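You operate a simulated robot arm through the tools that you are given. There is no shell and no other tool.

The job below is to be done with a simulated robot arm. You get a single attempt, and the scene is never put back.

TASK
Measure cable samples E372 and E502 in the size gauge and bin each by its size.
Fine: a size inside the printed GOOD range goes into TESTED, any other into REWORK; leave the gauge arm up and the other samples where they are.
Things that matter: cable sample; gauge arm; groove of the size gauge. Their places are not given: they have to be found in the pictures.

It is judged by the outcome, as a careful person would: the job done as asked, and still so three seconds after it is handed in. It fails if anything else is knocked over, pushed out of place, dropped, spilled or broken.

THE ROBOT
A 7-joint arm with a two-finger parallel gripper, fixed in place. Base frame: the origin is at the foot of the arm, x ahead of it, y to its left, z up; the work surface is at about z = 780. Units: mm, degrees, N and s.
With the tool pointing down near the work surface it reaches from about 100 to 500 mm from the base axis. Its first joint turns from -166.0 to 166.0 degrees. Payload 1.57 kg.
The tool frame sits at the grasp point between the pads (the TCP): z along the fingers, y along the line on which they close. The tips reach 30 mm beyond it. The gripper opens to 80 mm. The fingers are 17 mm wide and 12 mm thick; the gripper's body (40 by 82 mm) begins 80 mm behind the TCP.
Orientation is that of the tool frame in the base frame, as [roll, pitch, yaw] about the fixed x, y, z axes, in that order (R = Rz(yaw) Ry(pitch) Rx(roll)). With the fingers straight down and closing along the base's y, the tool's x points along the base's -x, its y along +y and its z along -z.

THE INTERFACE
- The arm moves only by the tool move_arm. Its argument "moves" is a list that holds one entry, the list of rows, each a list of 7 numbers: the shift along the base's x, y, z in units of 30 mm (1.0 is 30 mm), then the turn, a rotation vector about the base's x, y, z in units of 6 degrees (1.0 is 6 degrees), then the opening, from 0 (shut) to 1 (fully open). In form: [[[x, y, z, wx, wy, wz, fingers], ...]]. A call has 1 to 20 rows; each row shifts and turns the commanded pose from where the row before left it. A call with a number of a shift or a turn outside -1 to 1 is refused whole. Each row takes 0.2 s and may step no farther than 50 mm and 8.6 degrees from the row before; otherwise, or with a gripper value out of range, the whole call is refused. A pose out of reach is approached as far as the arm can. The call stops where the force on the tool passes 60 N (or 10 N more than at its start, if that is more) or the arm is blocked; 0.2 s more then pass. The fingers move at their own pace (about 72 mm/s each) and stop on an object; they squeeze with about 24 N. The grip force told is the motor's: it shows also when the fingers shut on nothing. Time passes only in rows, and 0.2 s behind the last, so rows that do not move let the fingers close. The reply holds the time, the measured pose of the TCP, the force on the tool along the base axes, the opening and the grip force, in the units named above and with some noise, with the torque about the TCP (base axes, N m) and any sound that the robot's microphone picked up, and new pictures: "pictures" is both (left out), scene, wrist or none.
- Cameras (640 x 400 px; columns grow to the right, rows downward): "scene" is fixed at [219.8, 498, 1369.3]; the picture's right is [-1.00, -0.07, 0.00], its down [-0.05, 0.75, -0.66] and it looks along [0.05, -0.66, -0.75] (base axes); focal length 229 px, centre (320, 200). "wrist" rides on the gripper at [72, -7, -122] in the tool frame; the picture's right is [0.09, 1.00, 0.00], its down [-0.84, 0.08, -0.54] and it looks along [-0.54, 0.05, 0.84] (tool axes); focal length 238 px, centre (320, 200).
- raise_lower(by): slides the trunk up (or, below 0, down) by that many mm; the arm rides with it, the base frame stays. It gives what a move gives, with no picture.
- pixel_to_xyz(camera, pixels): there is no depth. For up to 12 entries [column, row, z] of the newest picture of that camera ("zoom" is the newest enlarged one), the place [x, y] in the base frame at which the ray of that pixel passes the height z, good to about 2 mm. It takes no simulated time.
- close_up(camera, box): a new picture of the part [left, top, right, bottom] of that camera's present view, enlarged. It takes no simulated time.
- hand_in(): hands the job in; it is judged then, once.

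Unless the task says otherwise, let go and move clear before handing in.

The tools are called after "Emit:" as a command line: name --argument value ..., lists and objects as JSON in quotes. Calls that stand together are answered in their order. move_arm: Moves the arm, as the interface text tells. Its arguments: {"type":"object","properties":{"moves":{"type":"array","items":{"type":"array","items":{"type":"array","items":{"type":"number"}}}},"pictures":{"type":"string","enum":["both","scene","wrist","none"]}},"required":["moves"]} The other tools are called the same way: raise_lower (by) slides the trunk up or down; pixel_to_xyz (camera, pixels) gives the place at which the rays of pixels pass given heights; close_up (camera, box) takes an enlarged picture of a part of a camera's view; hand_in () hands the job in.

At the start:

```text
t: 0.0
ee_pos: [326.3, 163.8, 1173.9]
ee_rot: [180.0, 0.1, -179.9]
contact_force: [0.0, -0.1, 0.4]
ft_torque: [0.01, 0.02, 0.01]
gripper_width: 80.0
grasp_force: 0.0
trunk travel left (down, up): [-850.0, 140.0]
```

scene: 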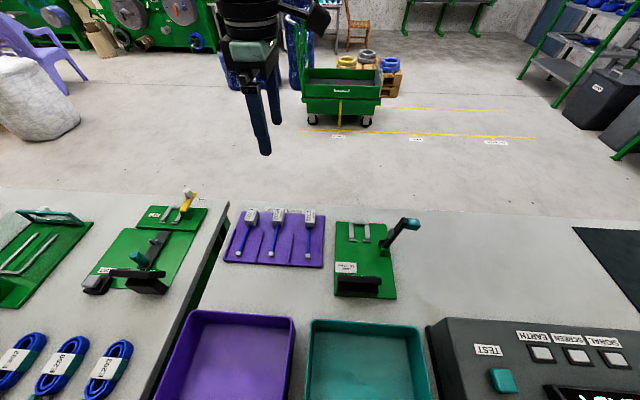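
wrist: 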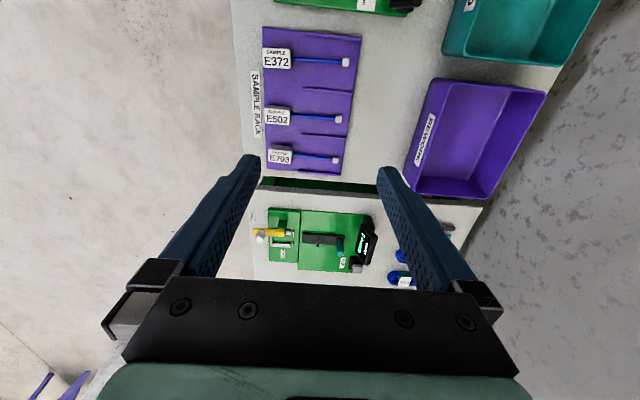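

The scene picture shows a sample rack with three samples (around pixel 272,235), a green gauge with an arm (around 365,260), and purple and teal bins. I'll take close-ups of these before moving.

Emit:
close_up --camera "scene" --box '[215, 195, 335, 270]'

Emit:
close_up --camera "scene" --box '[320, 200, 440, 310]'

Emit:
close_up --camera "wrist" --box '[230, 0, 400, 180]'

Emit:
close_up --camera "scene" --box '[60, 170, 240, 310]'

```text
5.33 times, centred on (275, 232) of scene
```

zoom: 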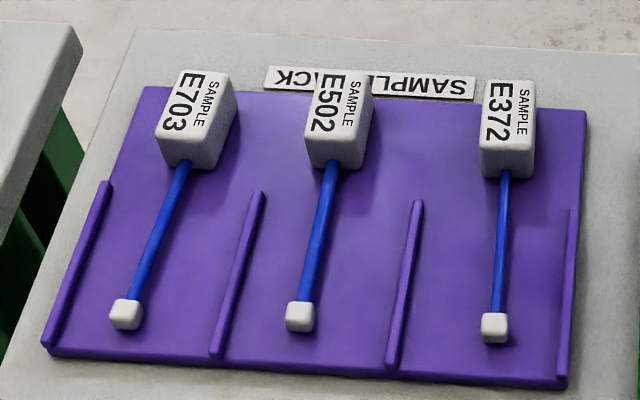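

```text
3.64 times, centred on (380, 255) of scene
```

zoom: 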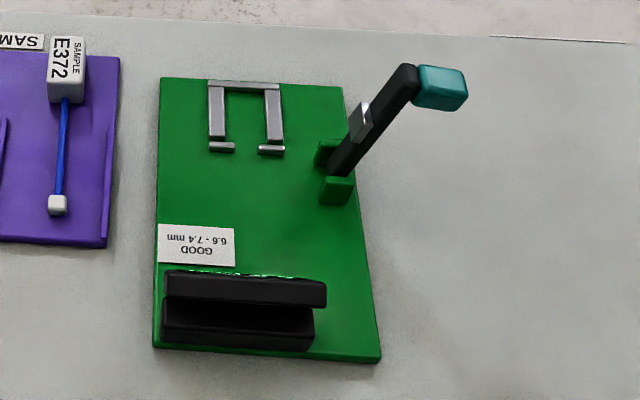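

```text
2.22 times, centred on (315, 90) of wrist
```

zoom: 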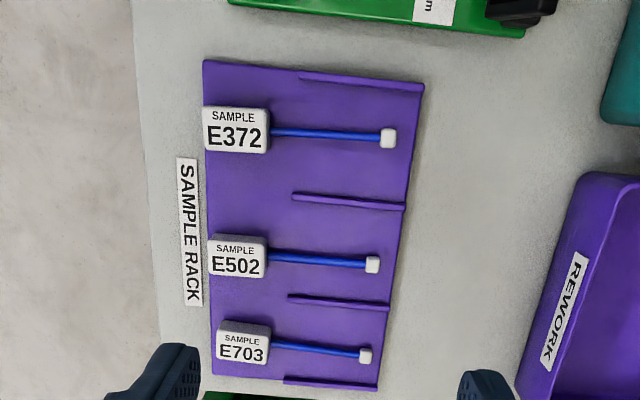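

```text
2.86 times, centred on (150, 240) of scene
```

zoom: 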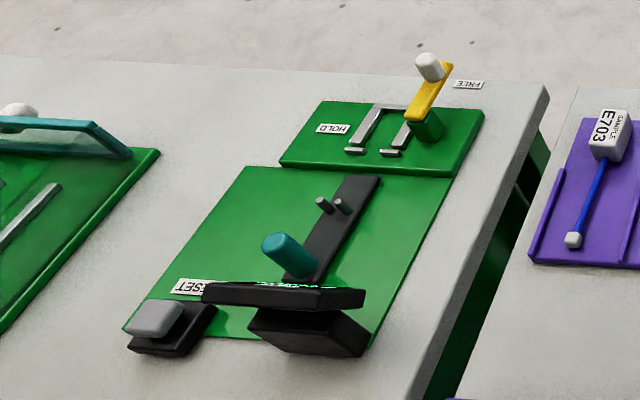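

The gauge at the scene's (365,260) has a bracketed groove, a raised arm with a teal handle, a GOOD 6.6 - 7.4 mm label, and a display facing away from the scene camera. I'll convert key pixels to places.

Emit:
pixel_to_xyz --camera "scene" --pixels '[[349, 222, 780], [392, 223, 780], [335, 297, 780], [397, 299, 780], [360, 222, 790], [372, 222, 790], [361, 239, 790], [371, 239, 790], [383, 247, 795], [383, 250, 780], [396, 223, 860], [410, 223, 860]]'

Emit:
pixel_to_xyz --camera "scene" --pixels '[[243, 211, 780], [325, 215, 780], [223, 262, 780], [322, 268, 780], [311, 210, 815], [310, 228, 800], [309, 239, 795], [307, 256, 790], [279, 208, 815], [278, 226, 800], [275, 238, 795], [271, 254, 790]]'

Emit:
pixel_to_xyz --camera "wrist" --pixels '[[264, 58, 800], [292, 59, 800], [346, 62, 790], [264, 117, 800], [292, 117, 800], [339, 119, 790], [283, 155, 800], [337, 160, 790], [262, 28, 785], [361, 38, 785], [424, 138, 800], [480, 40, 780]]'

```text
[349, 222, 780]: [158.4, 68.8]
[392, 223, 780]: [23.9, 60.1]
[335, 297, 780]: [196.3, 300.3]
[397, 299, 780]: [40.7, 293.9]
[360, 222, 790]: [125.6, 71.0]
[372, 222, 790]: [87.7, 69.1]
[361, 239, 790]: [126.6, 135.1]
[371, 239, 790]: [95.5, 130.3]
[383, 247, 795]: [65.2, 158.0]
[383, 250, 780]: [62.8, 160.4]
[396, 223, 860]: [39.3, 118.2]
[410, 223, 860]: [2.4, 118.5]
```

```text
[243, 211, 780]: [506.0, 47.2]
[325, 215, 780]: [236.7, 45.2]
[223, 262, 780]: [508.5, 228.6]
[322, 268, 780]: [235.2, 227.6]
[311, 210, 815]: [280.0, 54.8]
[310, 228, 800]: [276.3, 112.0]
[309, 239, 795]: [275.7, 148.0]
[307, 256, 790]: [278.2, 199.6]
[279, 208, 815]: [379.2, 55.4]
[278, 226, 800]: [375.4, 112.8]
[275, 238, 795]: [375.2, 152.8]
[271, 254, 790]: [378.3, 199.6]
```

```text
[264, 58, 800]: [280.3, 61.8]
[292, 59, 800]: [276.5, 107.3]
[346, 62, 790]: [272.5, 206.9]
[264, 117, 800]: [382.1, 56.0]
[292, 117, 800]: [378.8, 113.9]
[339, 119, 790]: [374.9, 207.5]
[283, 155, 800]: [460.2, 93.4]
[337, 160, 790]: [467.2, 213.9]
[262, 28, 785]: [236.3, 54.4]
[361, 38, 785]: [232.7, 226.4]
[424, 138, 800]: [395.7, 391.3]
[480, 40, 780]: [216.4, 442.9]
```

The rack spans x 236–507, y 47–228, with E372 near x 277, E502 near x 377, and E703 near x 470. The gauge plate spans about x 41–197, y 66–297. I'll turn the tool by +90° and go above the gauge so the wrist camera can view it and the display from the -y side.

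Emit:
move_arm --moves '[[[-0.4, -0.2, -0.2, 0, 0, 0.9375, 1], [-0.4, -0.2, -0.2, 0, 0, 0.9375, 1], [-0.4, -0.2, -0.2, 0, 0, 0.9375, 1], [-0.4, -0.2, -0.2, 0, 0, 0.9375, 1], [-0.4, -0.2, -0.2, 0, 0, 0.9375, 1], [-0.4, -0.2, -0.2, 0, 0, 0.9375, 1], [-0.4, -0.2, -0.2, 0, 0, 0.9375, 1], [-0.4, -0.2, -0.2, 0, 0, 0.9375, 1], [-0.4, -0.2, -0.2, 0, 0, 0.9375, 1], [-0.4, -0.2, -0.2, 0, 0, 0.9375, 1], [-0.4, -0.2, -0.2, 0, 0, 0.9375, 1], [-0.4, -0.2, -0.2, 0, 0, 0.9375, 1], [-0.4, -0.2, -0.2, 0, 0, 0.9375, 1], [-0.4, -0.2, -0.2, 0, 0, 0.9375, 1], [-0.4, -0.2, -0.2, 0, 0, 0.9375, 1], [-0.4, -0.2, -0.2, 0, 0, 0.9375, 1]]]'

```text
t: 3.4
ee_pos: [150.3, 81.2, 1055.1]
ee_rot: [180.0, 0.0, -90.0]
contact_force: [-0.3, 0.2, 0.0]
ft_torque: [0.03, -0.02, 0.01]
gripper_width: 80.0
grasp_force: 0.0
out of reach, approached as far as the arm can: row 10, 11, 12, 13, 14, 15
trunk travel left (down, up): [-850.0, 140.0]
```

scene: 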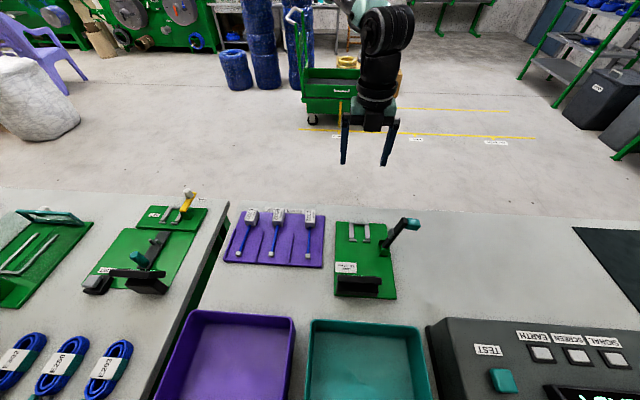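
wrist: 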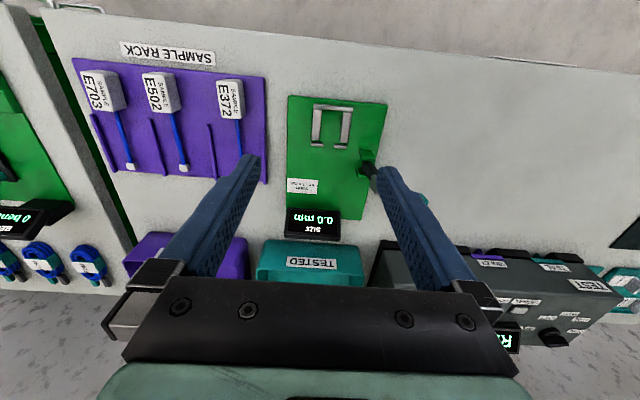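

The wrist view (flipped against gravity) shows the gauge at (335,150), its display at (313,222) reading 0.0 mm, and the teal bin labelled TESTED. I'll look closer at the gauge groove and arm.

Emit:
close_up --camera "wrist" --box '[270, 80, 430, 180]'

Emit:
close_up --camera "wrist" --box '[270, 170, 370, 250]'

Emit:
close_up --camera "scene" --box '[330, 210, 430, 270]'

```text
4.00 times, centred on (350, 130) of wrist
```

zoom: 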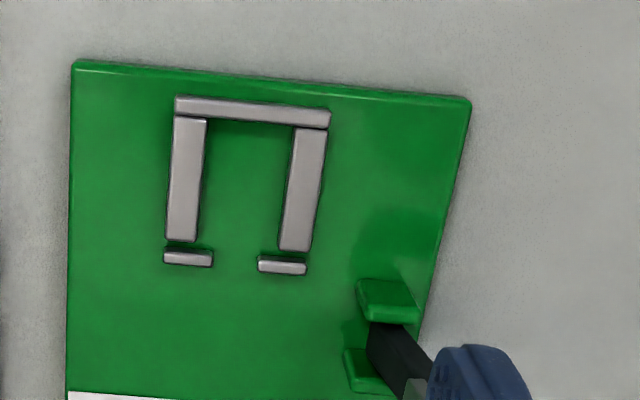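

```text
5.00 times, centred on (320, 210) of wrist
```

zoom: 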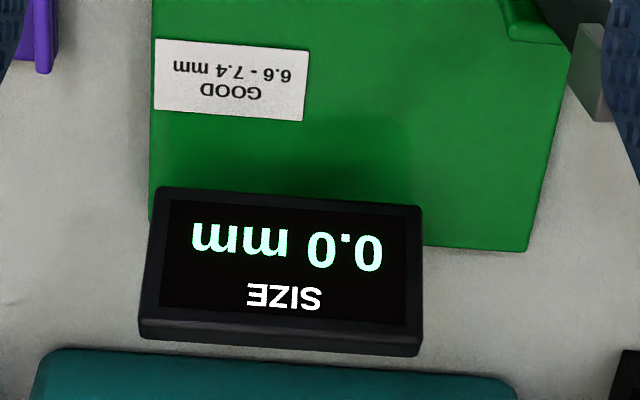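

```text
6.40 times, centred on (380, 240) of scene
```

zoom: 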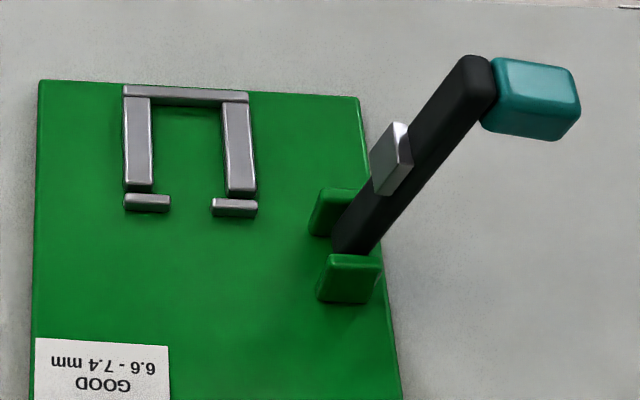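

The display reads 0.0 mm, the label says GOOD 6.6 - 7.4 mm, and the groove pocket (zoom 205–293) looks about 34 mm wide. I'll get exact places for the groove, then move the arm above E372.

Emit:
pixel_to_xyz --camera "scene" --pixels '[[353.6, 225, 796], [365, 226, 796], [352.9, 237, 796], [364.5, 238, 796], [356.5, 242, 794], [363.5, 242.5, 794], [334, 295, 788], [396, 299, 788], [305.9, 213, 814], [315.5, 213, 814], [305.3, 223, 814], [315, 223, 814]]'

Emit:
move_arm --moves '[[[0.72, -0.03, -0.7, 0, 0, 0, 1], [0.72, -0.03, -0.7, 0, 0, 0, 1], [0.72, -0.03, -0.7, 0, 0, 0, 1], [0.72, -0.03, -0.7, 0, 0, 0, 1], [0.72, -0.03, -0.7, 0, 0, 0, 1], [0.72, -0.03, -0.7, 0, 0, 0, 1]]]'

```text
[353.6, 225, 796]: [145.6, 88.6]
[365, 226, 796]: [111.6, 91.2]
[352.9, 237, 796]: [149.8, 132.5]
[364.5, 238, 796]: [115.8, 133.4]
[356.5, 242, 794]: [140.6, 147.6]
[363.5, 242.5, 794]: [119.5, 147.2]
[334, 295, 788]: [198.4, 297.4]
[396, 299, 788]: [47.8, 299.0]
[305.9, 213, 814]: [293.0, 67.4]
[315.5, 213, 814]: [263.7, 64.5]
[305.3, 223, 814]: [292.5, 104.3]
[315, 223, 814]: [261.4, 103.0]
```

```text
t: 4.8
ee_pos: [278.9, 77.2, 930.9]
ee_rot: [180.0, 0.2, -90.1]
contact_force: [-0.5, 0.5, -0.9]
ft_torque: [0.0, 0.01, -0.02]
gripper_width: 79.9
grasp_force: 0.0
trunk travel left (down, up): [-850.0, 140.0]
```

scene: 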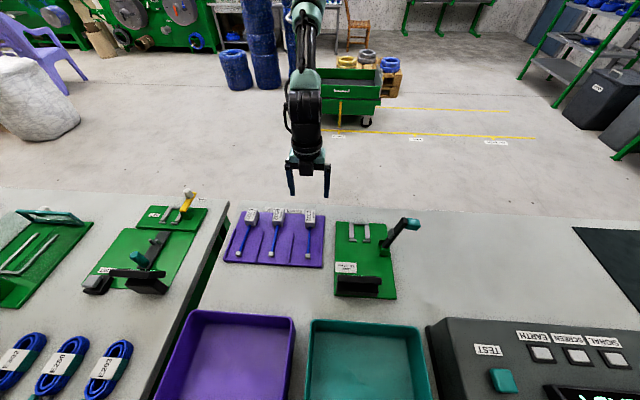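
wrist: 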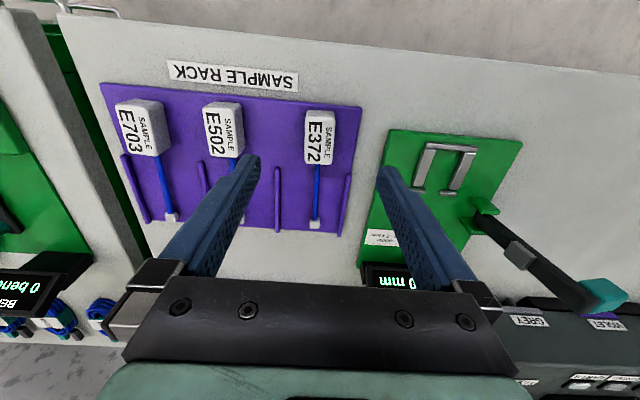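

The arm is above E372 with the block at wrist pixel (318,137). I'll zoom to find its exact place.

Emit:
close_up --camera "wrist" --box '[270, 90, 366, 150]'

Emit:
close_up --camera "wrist" --box '[360, 120, 536, 230]'

Emit:
close_up --camera "wrist" --box '[450, 190, 640, 320]'

```text
6.67 times, centred on (318, 120) of wrist
```

zoom: 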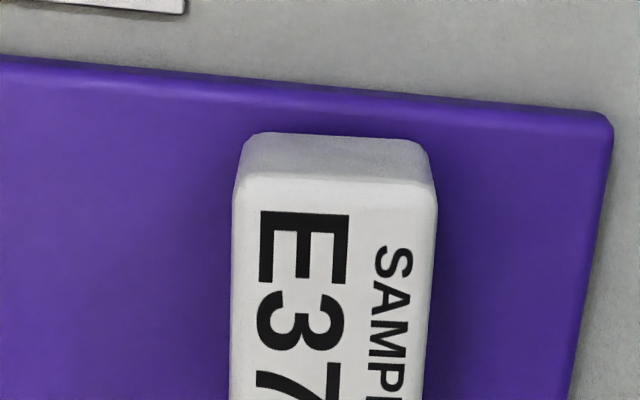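

```text
3.64 times, centred on (448, 175) of wrist
```

zoom: 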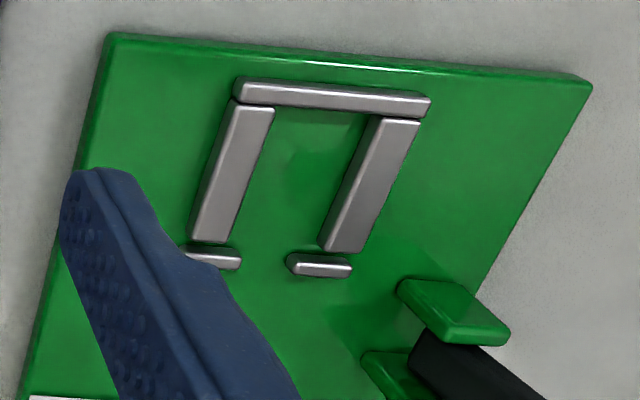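

```text
3.08 times, centred on (545, 255) of wrist
```

zoom: 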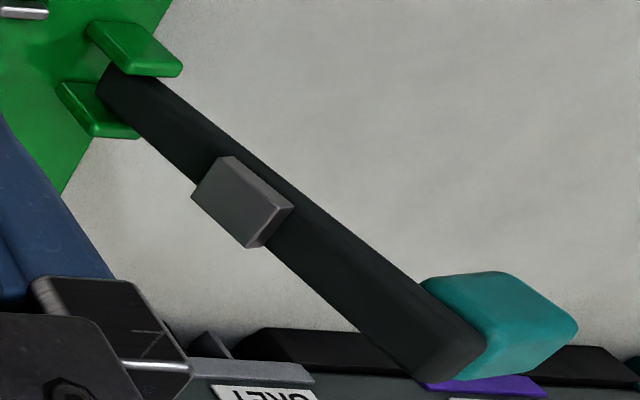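

I'll convert block, rail and arm pixels from this wrist view to places.

Emit:
pixel_to_xyz --camera "wrist" --pixels '[[305.7, 117, 814], [335.5, 117.8, 814], [305.7, 117, 808], [335.5, 117.8, 808], [308.3, 110, 786], [333.3, 111.3, 786], [304, 163, 808], [331, 163, 808], [449.7, 154, 795], [467, 156, 795], [441.7, 189, 795], [463.6, 193, 795]]'

Emit:
close_up --camera "wrist" --box '[290, 140, 354, 240]'

Emit:
close_up --camera "scene" --box '[290, 200, 338, 230]'

```text
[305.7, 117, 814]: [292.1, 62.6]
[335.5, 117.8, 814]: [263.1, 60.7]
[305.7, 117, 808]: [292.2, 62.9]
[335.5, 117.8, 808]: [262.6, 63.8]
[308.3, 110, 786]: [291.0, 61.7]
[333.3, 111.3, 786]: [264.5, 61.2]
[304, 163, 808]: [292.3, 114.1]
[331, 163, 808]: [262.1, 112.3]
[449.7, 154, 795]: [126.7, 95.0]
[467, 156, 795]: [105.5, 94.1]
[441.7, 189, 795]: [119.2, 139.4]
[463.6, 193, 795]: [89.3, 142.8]
```

```text
4.00 times, centred on (322, 190) of wrist
```

zoom: 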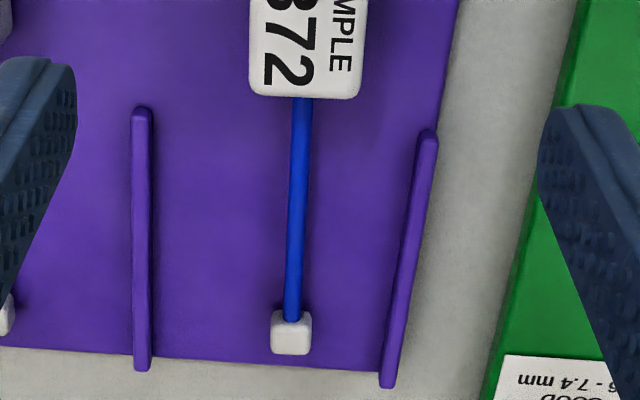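

```text
13.33 times, centred on (314, 215) of scene
```

zoom: 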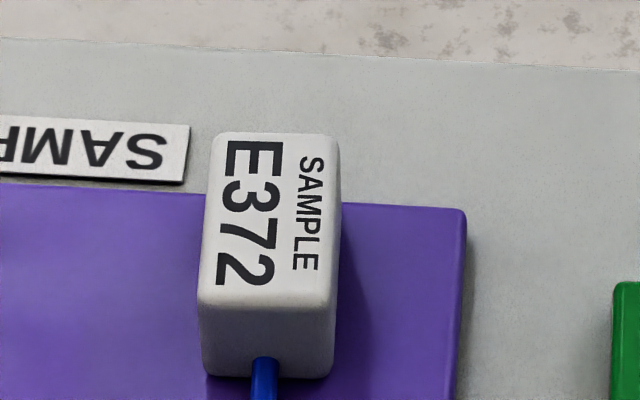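

The block's centre is near (278, 87) with about 30 × 50 mm plan size. I'll go down to TCP z≈858, with tips at about 828 and still above the block, and look again.

Emit:
move_arm --moves '[[[-0.01, 0.11, -0.8, 0, 0, 0, 1], [-0.01, 0.11, -0.8, 0, 0, 0, 1], [-0.01, 0.11, -0.8, 0, 0, 0, 1]]]'

Emit:
close_up --camera "scene" --box '[278, 190, 342, 230]'

Emit:
close_up --camera "wrist" --box '[240, 60, 400, 240]'

```text
t: 5.6
ee_pos: [277.5, 86.2, 859.4]
ee_rot: [179.9, 0.0, -90.0]
contact_force: [-0.8, 1.6, 0.6]
ft_torque: [0.0, 0.0, -0.01]
gripper_width: 80.0
grasp_force: 0.0
trunk travel left (down, up): [-850.0, 140.0]
```

scene: 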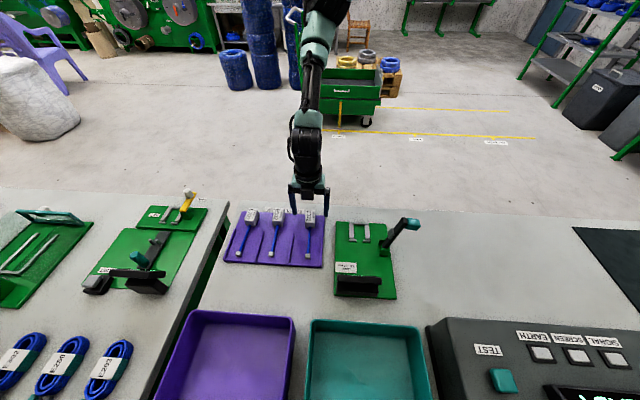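
wrist: 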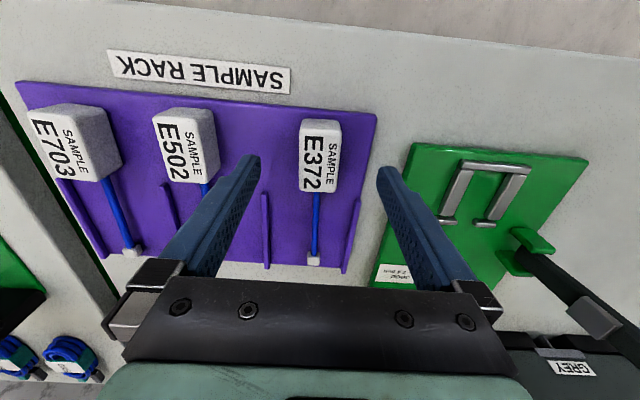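

```text
10.00 times, centred on (310, 210) of scene
```

zoom: 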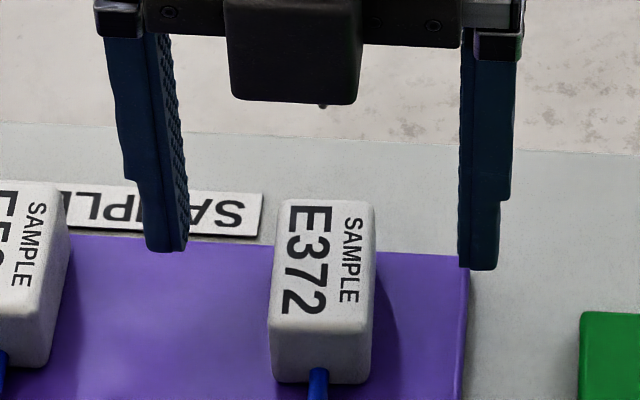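

```text
2.22 times, centred on (320, 150) of wrist
```

zoom: 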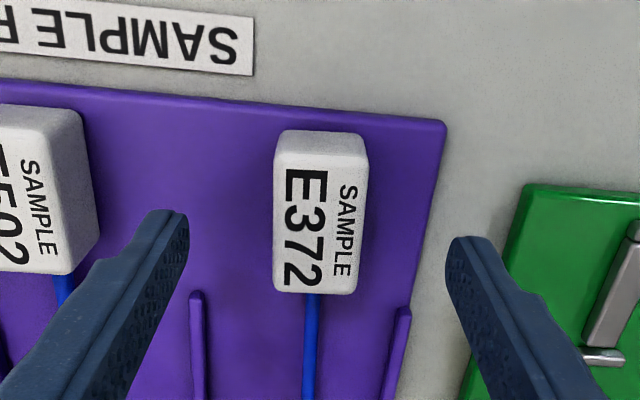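

Combining the views, the block spans about x 262–293, y 60–108, z 790–825, and the tips are now just above it. I'll go down to TCP z≈835, which keeps the tips 15 mm above the block's bottom, then close on it.

Emit:
move_arm --moves '[[[0, -0.04, -0.4, 0, 0, 0, 1], [0, -0.04, -0.41, 0, 0, 0, 1], [0, 0, 0, 0, 0, 0, 0], [0, 0, 0, 0, 0, 0, 0], [0, 0, 0, 0, 0, 0, 0], [0, 0, 0, 0, 0, 0, 0]]]'

Emit:
close_up --camera "scene" --box '[278, 190, 342, 230]'

Emit:
close_up --camera "wrist" --box '[240, 80, 400, 240]'

```text
t: 7.0
ee_pos: [279.5, 84.3, 834.5]
ee_rot: [-179.9, 0.0, -90.2]
contact_force: [0.4, 0.5, 1.2]
ft_torque: [0.01, 0.03, -0.01]
gripper_width: 29.2
grasp_force: 23.6
trunk travel left (down, up): [-850.0, 140.0]
```

scene: 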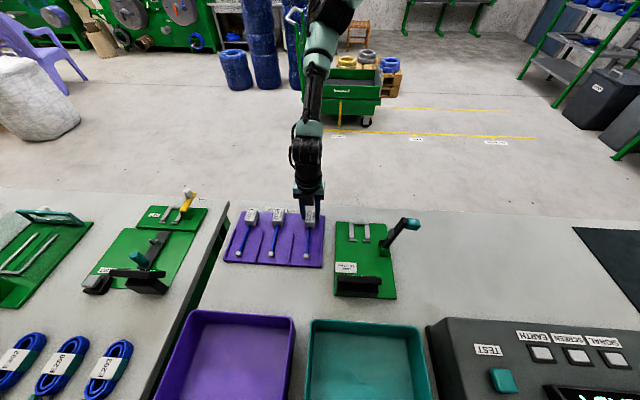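
wrist: 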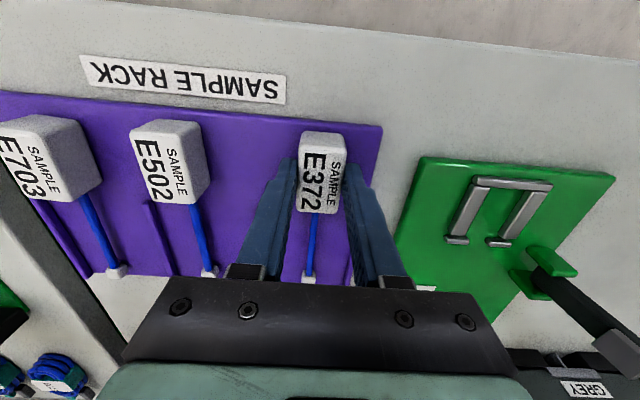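

```text
10.00 times, centred on (310, 210) of scene
```

zoom: 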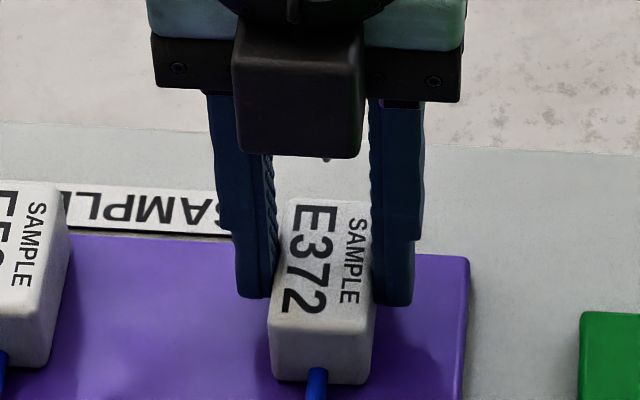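

```text
2.50 times, centred on (320, 160) of wrist
```

zoom: 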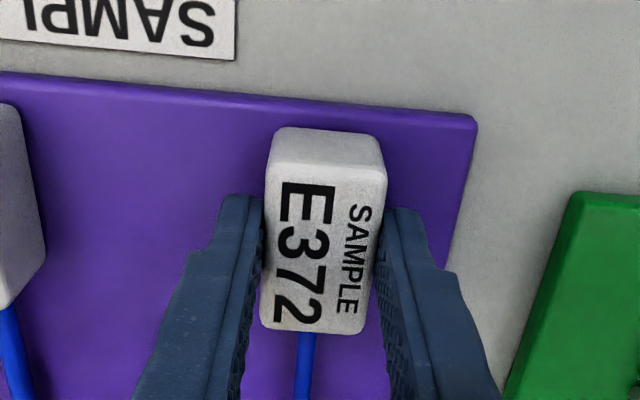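

The gripper holds E372 (width 29.2, 23.6 N). I'll lift it about 90 mm straight up and check the hold.

Emit:
move_arm --moves '[[[0, 0, 0.3, 0, 0, 0, 0], [0, 0, 0.6, 0, 0, 0, 0], [0, 0, 0.8, 0, 0, 0, 0], [0, 0, 0.8, 0, 0, 0, 0], [0, 0, 0.5, 0, 0, 0, 0]]]'

```text
t: 8.2
ee_pos: [278.0, 82.3, 925.0]
ee_rot: [-180.0, 0.0, -90.1]
contact_force: [0.3, 1.3, -0.4]
ft_torque: [0.03, 0.02, -0.01]
gripper_width: 29.2
grasp_force: 24.7
trunk travel left (down, up): [-850.0, 140.0]
```

scene: 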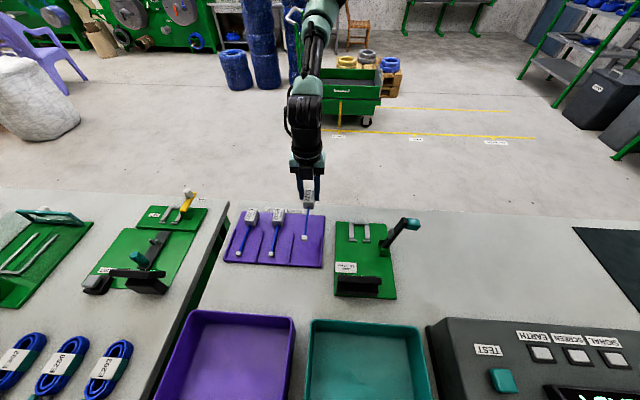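
wrist: 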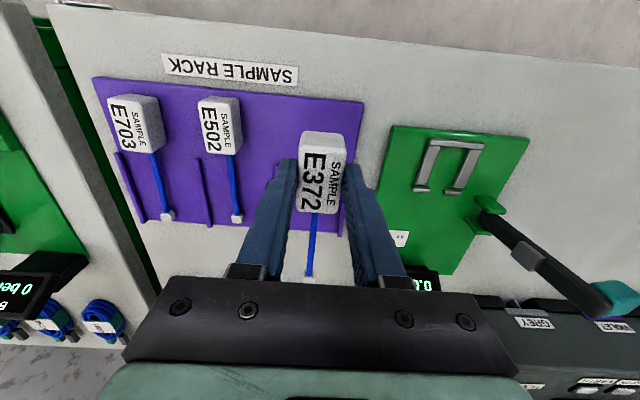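

E372 is lifted cleanly and its cable is stiff (wrist (313,250)). Next I'll move it above the gauge pocket.

Emit:
move_arm --moves '[[[-0.7, 0.1, 0, 0, 0, 0, 0], [-0.8, 0.1, 0, 0, 0, 0, 0], [-0.8, 0.1, -0.1, 0, 0, 0, 0], [-0.8, 0.1, -0.1, 0, 0, 0, 0], [-0.8, 0.1, -0.1, 0, 0, 0, 0], [-0.7, 0.1, -0.1, 0, 0, 0, 0], [-0.4, 0.1, -0.1, 0, 0, 0, 0]]]'

Emit:
close_up --camera "wrist" --box '[220, 60, 420, 260]'

Emit:
close_up --camera "scene" --box '[320, 180, 440, 260]'

```text
t: 9.8
ee_pos: [179.3, 122.7, 929.4]
ee_rot: [-179.9, 0.0, -90.2]
contact_force: [-0.4, 0.3, -1.2]
ft_torque: [-0.01, -0.01, -0.01]
gripper_width: 29.2
grasp_force: 23.7
out of reach, approached as far as the arm can: row 4, 5, 6, 7
trunk travel left (down, up): [-850.0, 140.0]
```

scene: 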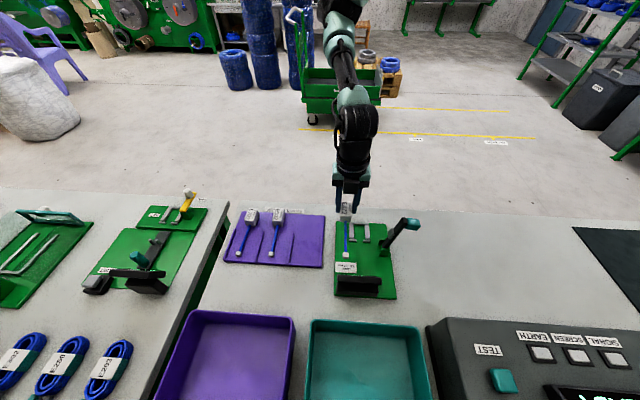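
wrist: 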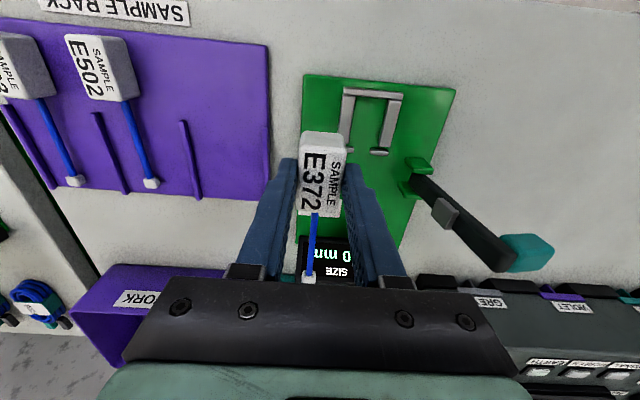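

```text
2.00 times, centred on (320, 160) of wrist
```

zoom: 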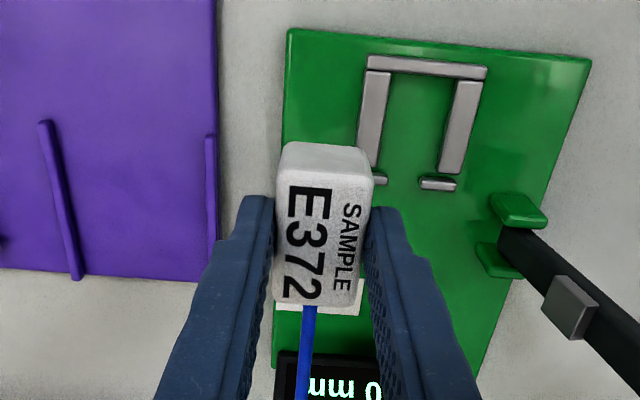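

```text
5.00 times, centred on (380, 220) of scene
```

zoom: 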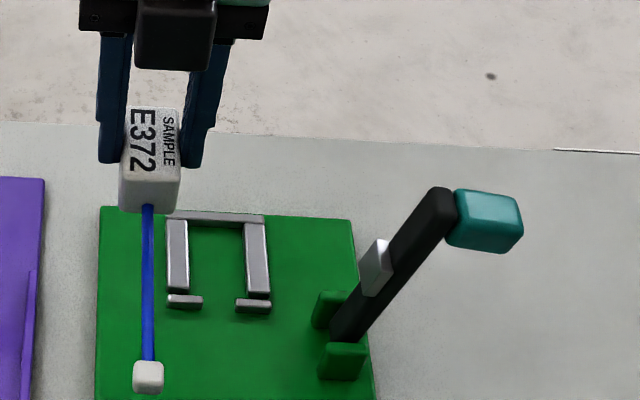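

The arm can't get close enough to the base at this height (TCP stopped at (179,123,929)). Raising the trunk gives the arm room to reach inward, so I'll raise it by 100 mm.

Emit:
raise_lower --by 100

```text
t: 11.1
ee_pos: [179.4, 123.2, 1030.4]
ee_rot: [-180.0, 0.0, -90.1]
contact_force: [-0.2, -0.5, -1.0]
ft_torque: [-0.04, 0.01, -0.02]
gripper_width: 29.4
grasp_force: 24.0
trunk travel left (down, up): [-950.0, 40.0]
```

Trunk is up 100 mm and the hold is steady. I'll go down and over toward the pocket.

Emit:
move_arm --moves '[[[0, 0, -0.9, 0, 0, 0, 0], [0, 0, -0.9, 0, 0, 0, 0], [0, 0, -0.9, 0, 0, 0, 0], [-0.4, -0.15, -0.6, 0, 0, 0, 0], [-0.5, -0.15, -0.5, 0, 0, 0, 0], [-0.5, -0.15, 0, 0, 0, 0, 0], [-0.3, -0.15, 0, 0, 0, 0, 0]]]'

Emit:
close_up --camera "wrist" --box '[220, 60, 420, 260]'

Emit:
close_up --camera "scene" --box '[320, 180, 440, 260]'

```text
t: 12.7
ee_pos: [190.2, 130.1, 935.4]
ee_rot: [179.9, 0.0, -90.1]
contact_force: [0.6, 0.3, -1.0]
ft_torque: [-0.01, 0.01, 0.01]
gripper_width: 29.5
grasp_force: 24.4
out of reach, approached as far as the arm can: row 1, 2, 4, 5, 6, 7
trunk travel left (down, up): [-950.0, 40.0]
```

scene: 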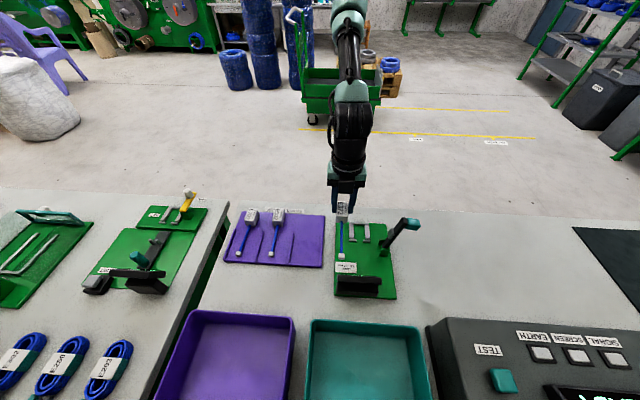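
wrist: 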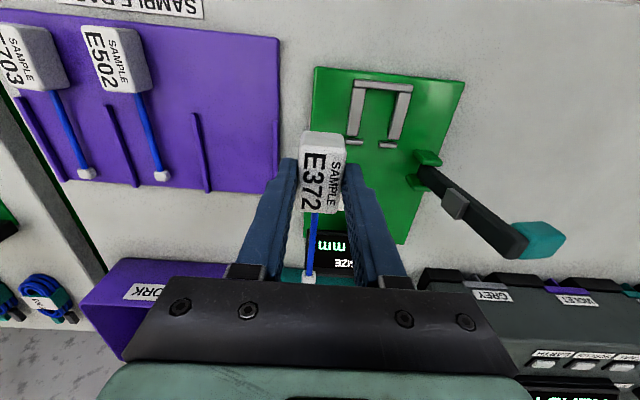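

```text
2.00 times, centred on (320, 160) of wrist
```

zoom: 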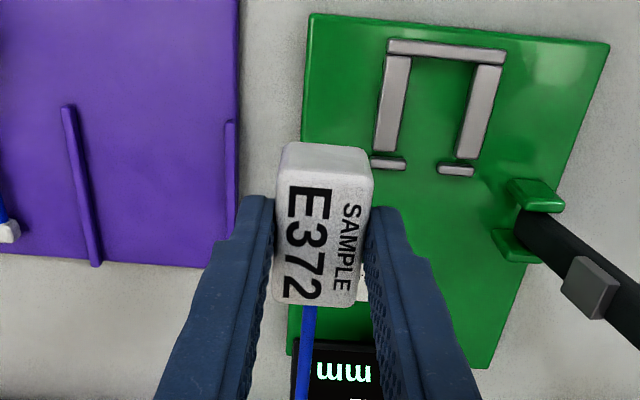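

```text
5.00 times, centred on (380, 220) of scene
```

zoom: 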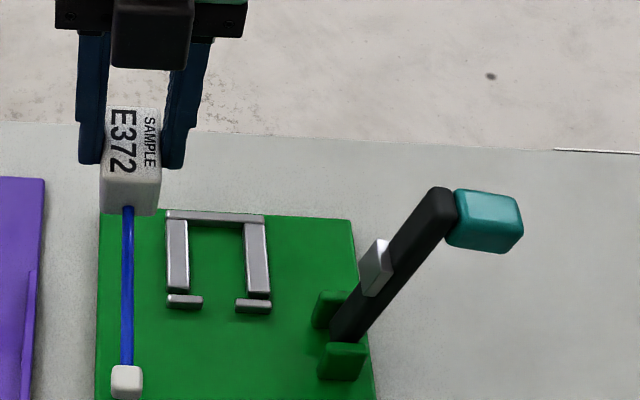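

The reach limit got worse with a higher trunk: r≈230 here, against r≈171 at z=1055 earlier. A lower trunk, with the tool high relative to the shoulder, should allow closer reach, so I'll first raise the arm 240 mm and then lower the trunk.

Emit:
move_arm --moves '[[[0, 0, 0.8, 0, 0, 0, 0], [0, 0, 1, 0, 0, 0, 0], [0, 0, 1, 0, 0, 0, 0], [0, 0, 1, 0, 0, 0, 0], [0, 0, 1, 0, 0, 0, 0], [0, 0, 1, 0, 0, 0, 0], [0, 0, 1, 0, 0, 0, 0], [0, 0, 1, 0, 0, 0, 0]]]'

```text
t: 14.5
ee_pos: [190.0, 128.0, 1171.1]
ee_rot: [180.0, 0.0, -90.1]
contact_force: [0.4, 0.1, -1.1]
ft_torque: [-0.03, -0.01, 0.01]
gripper_width: 29.3
grasp_force: 24.1
trunk travel left (down, up): [-950.0, 40.0]
```

scene: 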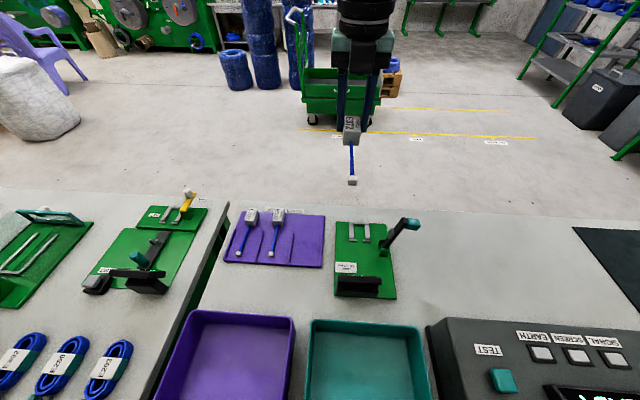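
wrist: 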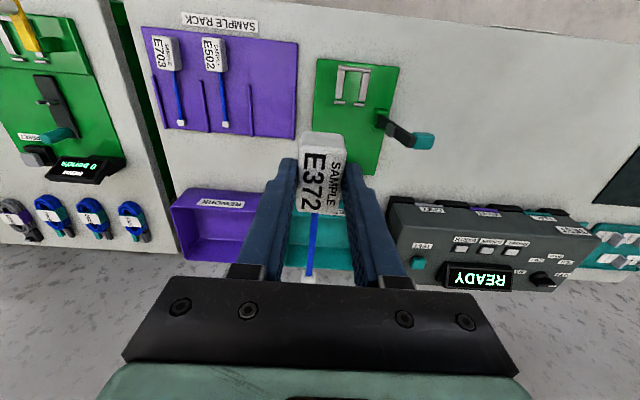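

TCP is at z=1171 and holding. Lowering the trunk by 220 mm keeps the sample well above the table (TCP ≈951).

Emit:
raise_lower --by -220

Emit:
move_arm --moves '[[[0, 0, 0.8, 0, 0, 0, 0], [0, 0, 1, 0, 0, 0, 0], [0, 0, 1, 0, 0, 0, 0], [0, 0, 1, 0, 0, 0, 0], [0, 0, 1, 0, 0, 0, 0]]]' --pictures "scene"

```text
t: 16.9
ee_pos: [189.8, 128.7, 950.2]
ee_rot: [180.0, -0.1, -90.2]
contact_force: [-0.2, 0.0, 0.0]
ft_torque: [-0.01, -0.01, 0.0]
gripper_width: 29.3
grasp_force: 24.4
trunk travel left (down, up): [-730.0, 260.0]
```

```text
t: 18.1
ee_pos: [217.8, 159.0, 1076.7]
ee_rot: [179.9, -0.1, -90.1]
contact_force: [-0.4, 0.4, -1.4]
ft_torque: [0.0, -0.02, 0.02]
gripper_width: 29.0
grasp_force: 23.9
out of reach, approached as far as the arm can: row 2, 3, 4, 5
trunk travel left (down, up): [-730.0, 260.0]
```

scene: 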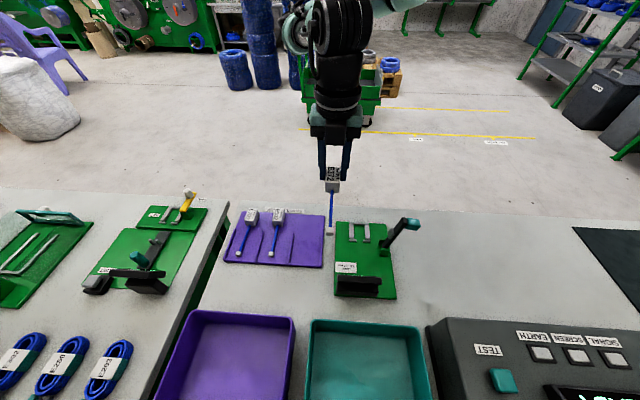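

Too high relative to the shoulder also pushes the tool outward. The earlier good reach (r=171) was at about 1055 relative to trunk zero, so I'll descend to about 940 here and probe inward.

Emit:
move_arm --moves '[[[-0.2, -0.2, -1, 0, 0, 0, 0], [-0.2, -0.2, -1, 0, 0, 0, 0], [-0.2, -0.2, -1, 0, 0, 0, 0], [-0.2, -0.2, -1, 0, 0, 0, 0], [-0.3, -0.2, -0.6, 0, 0, 0, 0], [-0.6, -0.2, 0, 0, 0, 0, 0], [-0.6, -0.2, 0, 0, 0, 0, 0], [-0.5, -0.2, 0, 0, 0, 0, 0]]]'

```text
t: 19.9
ee_pos: [133.4, 108.5, 937.5]
ee_rot: [-180.0, 0.0, -90.1]
contact_force: [0.8, -0.3, -1.4]
ft_torque: [-0.01, 0.0, -0.04]
gripper_width: 29.4
grasp_force: 23.6
trunk travel left (down, up): [-730.0, 260.0]
```

scene: 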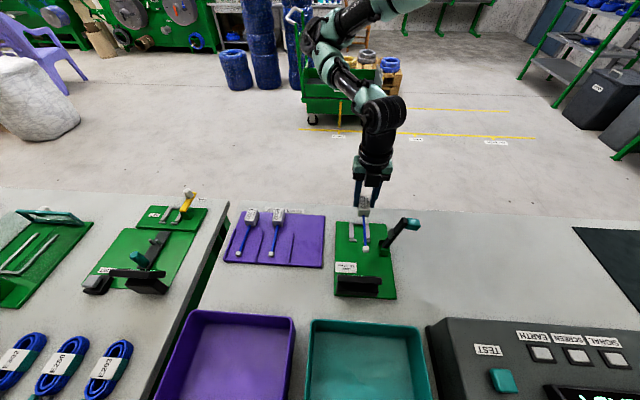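
wrist: 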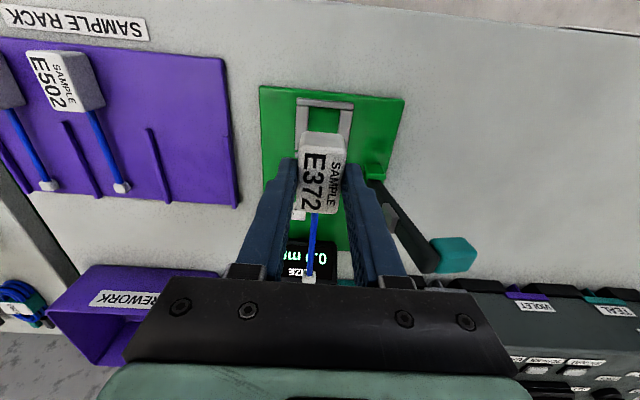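

Now the arm reaches (133, 108, 937) above the pocket. I'll measure the pocket precisely from this view and the scene view.

Emit:
close_up --camera "wrist" --box '[250, 75, 410, 175]'

Emit:
close_up --camera "scene" --box '[325, 190, 405, 260]'

```text
4.00 times, centred on (330, 125) of wrist
```

zoom: 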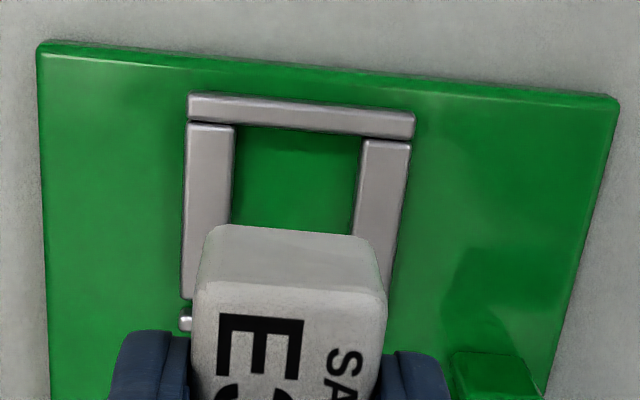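

```text
5.71 times, centred on (365, 225) of scene
```

zoom: 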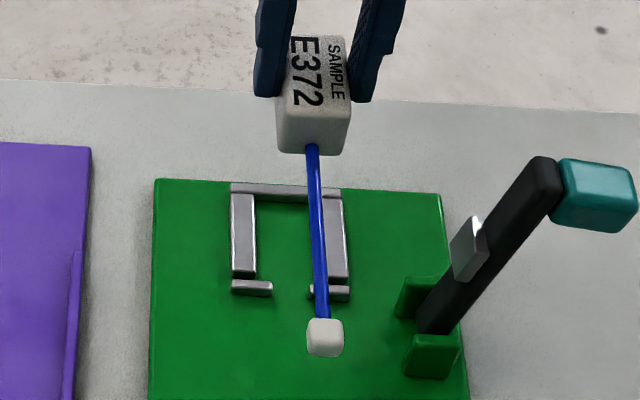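

Emit:
pixel_to_xyz --camera "wrist" --pixels '[[308.5, 107.5, 790], [308.5, 107.5, 800], [340.75, 110.75, 790], [340.75, 110.75, 800], [307.5, 128.75, 800], [338.25, 133.25, 800], [324, 108.7, 790], [324, 108.7, 800], [286.5, 155.5, 790], [286.5, 155.5, 800]]'

Emit:
pixel_to_xyz --camera "scene" --pixels '[[353.3, 224.5, 790], [353.3, 224.5, 800], [364.4, 225.5, 790], [364.4, 225.5, 800], [354, 237.6, 800], [365.5, 238.75, 800], [359, 225.2, 790], [359, 225.2, 800], [353, 239.3, 790], [353, 239.3, 800], [366.5, 240.5, 790], [366.5, 240.5, 800]]'

Emit:
close_up --camera "scene" --box '[342, 215, 378, 245]'

Emit:
close_up --camera "wrist" --box '[280, 120, 360, 220]'

```text
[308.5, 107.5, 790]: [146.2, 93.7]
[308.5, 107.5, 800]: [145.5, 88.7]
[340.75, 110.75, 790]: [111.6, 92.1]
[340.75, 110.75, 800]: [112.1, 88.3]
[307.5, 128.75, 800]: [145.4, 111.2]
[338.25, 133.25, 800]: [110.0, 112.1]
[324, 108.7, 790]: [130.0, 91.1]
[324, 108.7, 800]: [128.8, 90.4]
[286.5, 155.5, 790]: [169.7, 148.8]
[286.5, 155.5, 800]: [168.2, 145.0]
```

```text
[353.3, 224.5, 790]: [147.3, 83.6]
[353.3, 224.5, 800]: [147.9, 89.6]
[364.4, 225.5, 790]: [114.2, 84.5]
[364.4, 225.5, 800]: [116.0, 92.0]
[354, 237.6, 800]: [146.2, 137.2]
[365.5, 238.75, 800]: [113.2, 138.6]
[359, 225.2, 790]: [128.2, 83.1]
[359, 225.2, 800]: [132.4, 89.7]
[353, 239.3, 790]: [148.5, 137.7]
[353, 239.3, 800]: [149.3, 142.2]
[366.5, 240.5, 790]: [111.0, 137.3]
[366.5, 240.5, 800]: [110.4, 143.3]
```

```text
13.33 times, centred on (360, 230) of scene
```

zoom: 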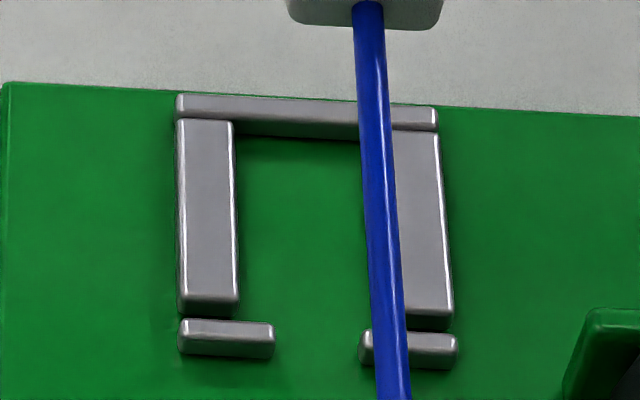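

```text
4.00 times, centred on (320, 170) of wrist
```

zoom: 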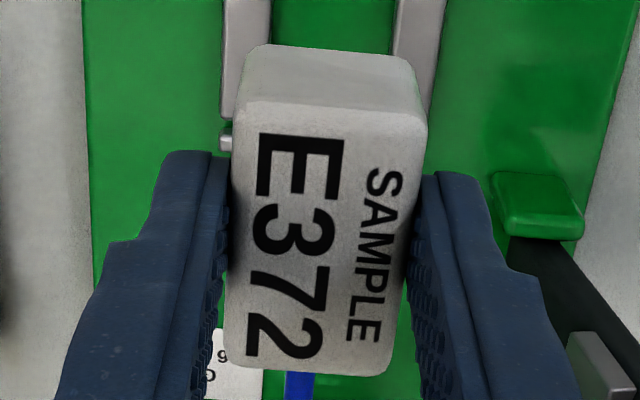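

The pocket runs about x 112–146 (centre 129) and y 89.5–140 (centre ≈115), with its wall tops near z 800. The block spans −24.5 to +22 mm in y about the TCP, so I'm aiming for a TCP of about (129, 116). I'll shift there, then lower the trunk 70 mm.

Emit:
move_arm --moves '[[[-0.07, 0.12, 0, 0, 0, 0, 0], [-0.07, 0.13, 0, 0, 0, 0, 0], [0, 0, 0, 0, 0, 0, 0]]]' --pictures "none"

Emit:
raise_lower --by -70

Emit:
move_arm --moves '[[[0, 0, 0, 0, 0, 0, 0]]]'

Emit:
close_up --camera "scene" --box '[325, 195, 405, 255]'

Emit:
close_up --camera "wrist" --box '[250, 90, 390, 220]'

```text
t: 20.7
ee_pos: [129.8, 114.8, 937.9]
ee_rot: [180.0, 0.0, -90.1]
contact_force: [0.1, 0.1, 0.0]
ft_torque: [0.02, -0.05, 0.01]
gripper_width: 29.2
grasp_force: 24.0
trunk travel left (down, up): [-730.0, 260.0]
```

```text
t: 21.7
ee_pos: [129.9, 115.8, 868.5]
ee_rot: [180.0, 0.0, -90.1]
contact_force: [-0.2, 0.6, -1.2]
ft_torque: [0.0, 0.0, 0.02]
gripper_width: 29.2
grasp_force: 23.7
trunk travel left (down, up): [-660.0, 330.0]
```

```text
t: 22.1
ee_pos: [129.5, 115.8, 868.5]
ee_rot: [-180.0, 0.0, -90.2]
contact_force: [0.1, 0.6, -0.4]
ft_torque: [0.02, -0.03, 0.01]
gripper_width: 29.0
grasp_force: 23.8
trunk travel left (down, up): [-660.0, 330.0]
```

scene: 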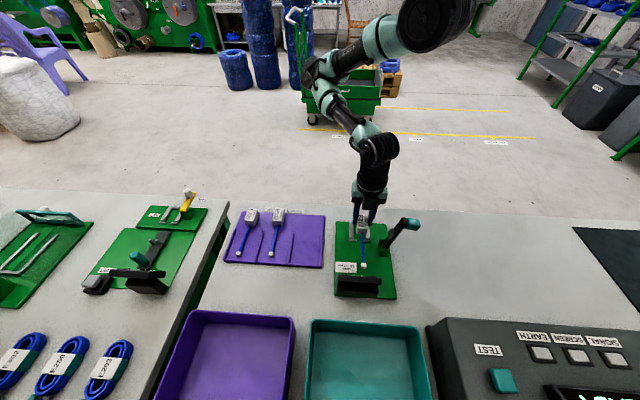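
wrist: 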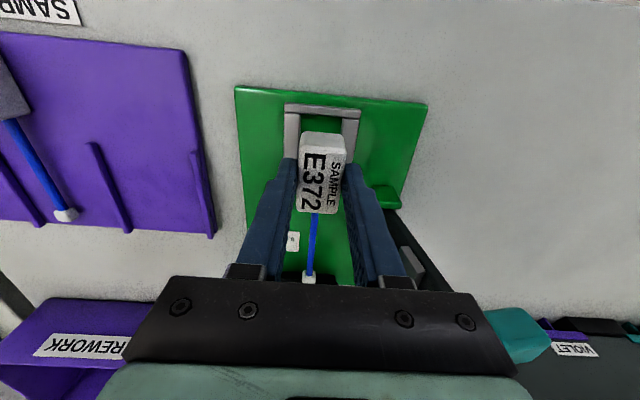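

```text
6.67 times, centred on (365, 225) of scene
```

zoom: 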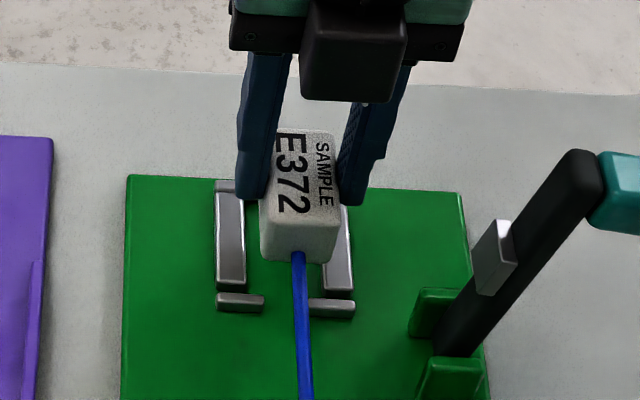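

```text
3.08 times, centred on (320, 155) of wrist
```

zoom: 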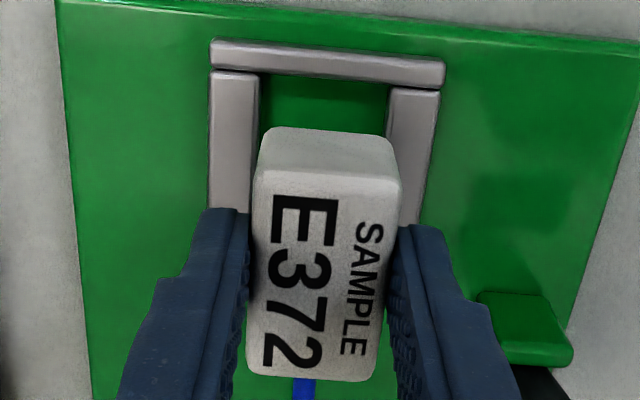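

The sample is above the pocket, and in the scene zoom the cable should come down close to the stop gap centre (286,300). I'll check the pocket edges once more from this closer view.

Emit:
pixel_to_xyz --camera "wrist" --pixels '[[300.5, 116, 800], [342.1, 119.9, 800], [299.5, 135, 800], [341.5, 140, 800], [320, 115.5, 800], [320, 115.5, 797]]'

Emit:
close_up --camera "wrist" --box '[270, 90, 370, 170]'

```text
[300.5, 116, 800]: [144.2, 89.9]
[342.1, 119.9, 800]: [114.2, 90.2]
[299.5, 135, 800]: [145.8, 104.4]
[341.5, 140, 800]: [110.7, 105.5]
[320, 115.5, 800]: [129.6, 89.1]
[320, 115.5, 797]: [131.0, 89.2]
```

```text
5.00 times, centred on (320, 130) of wrist
```

zoom: 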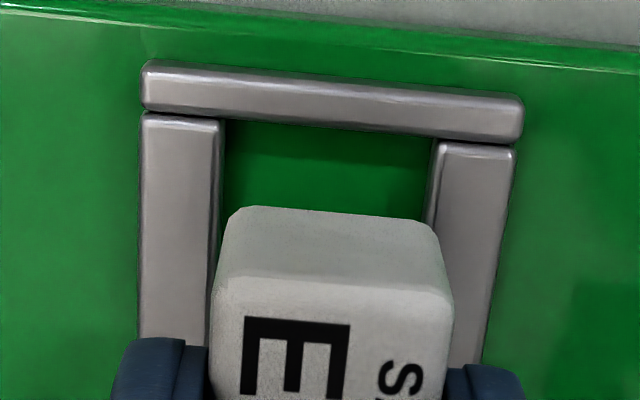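

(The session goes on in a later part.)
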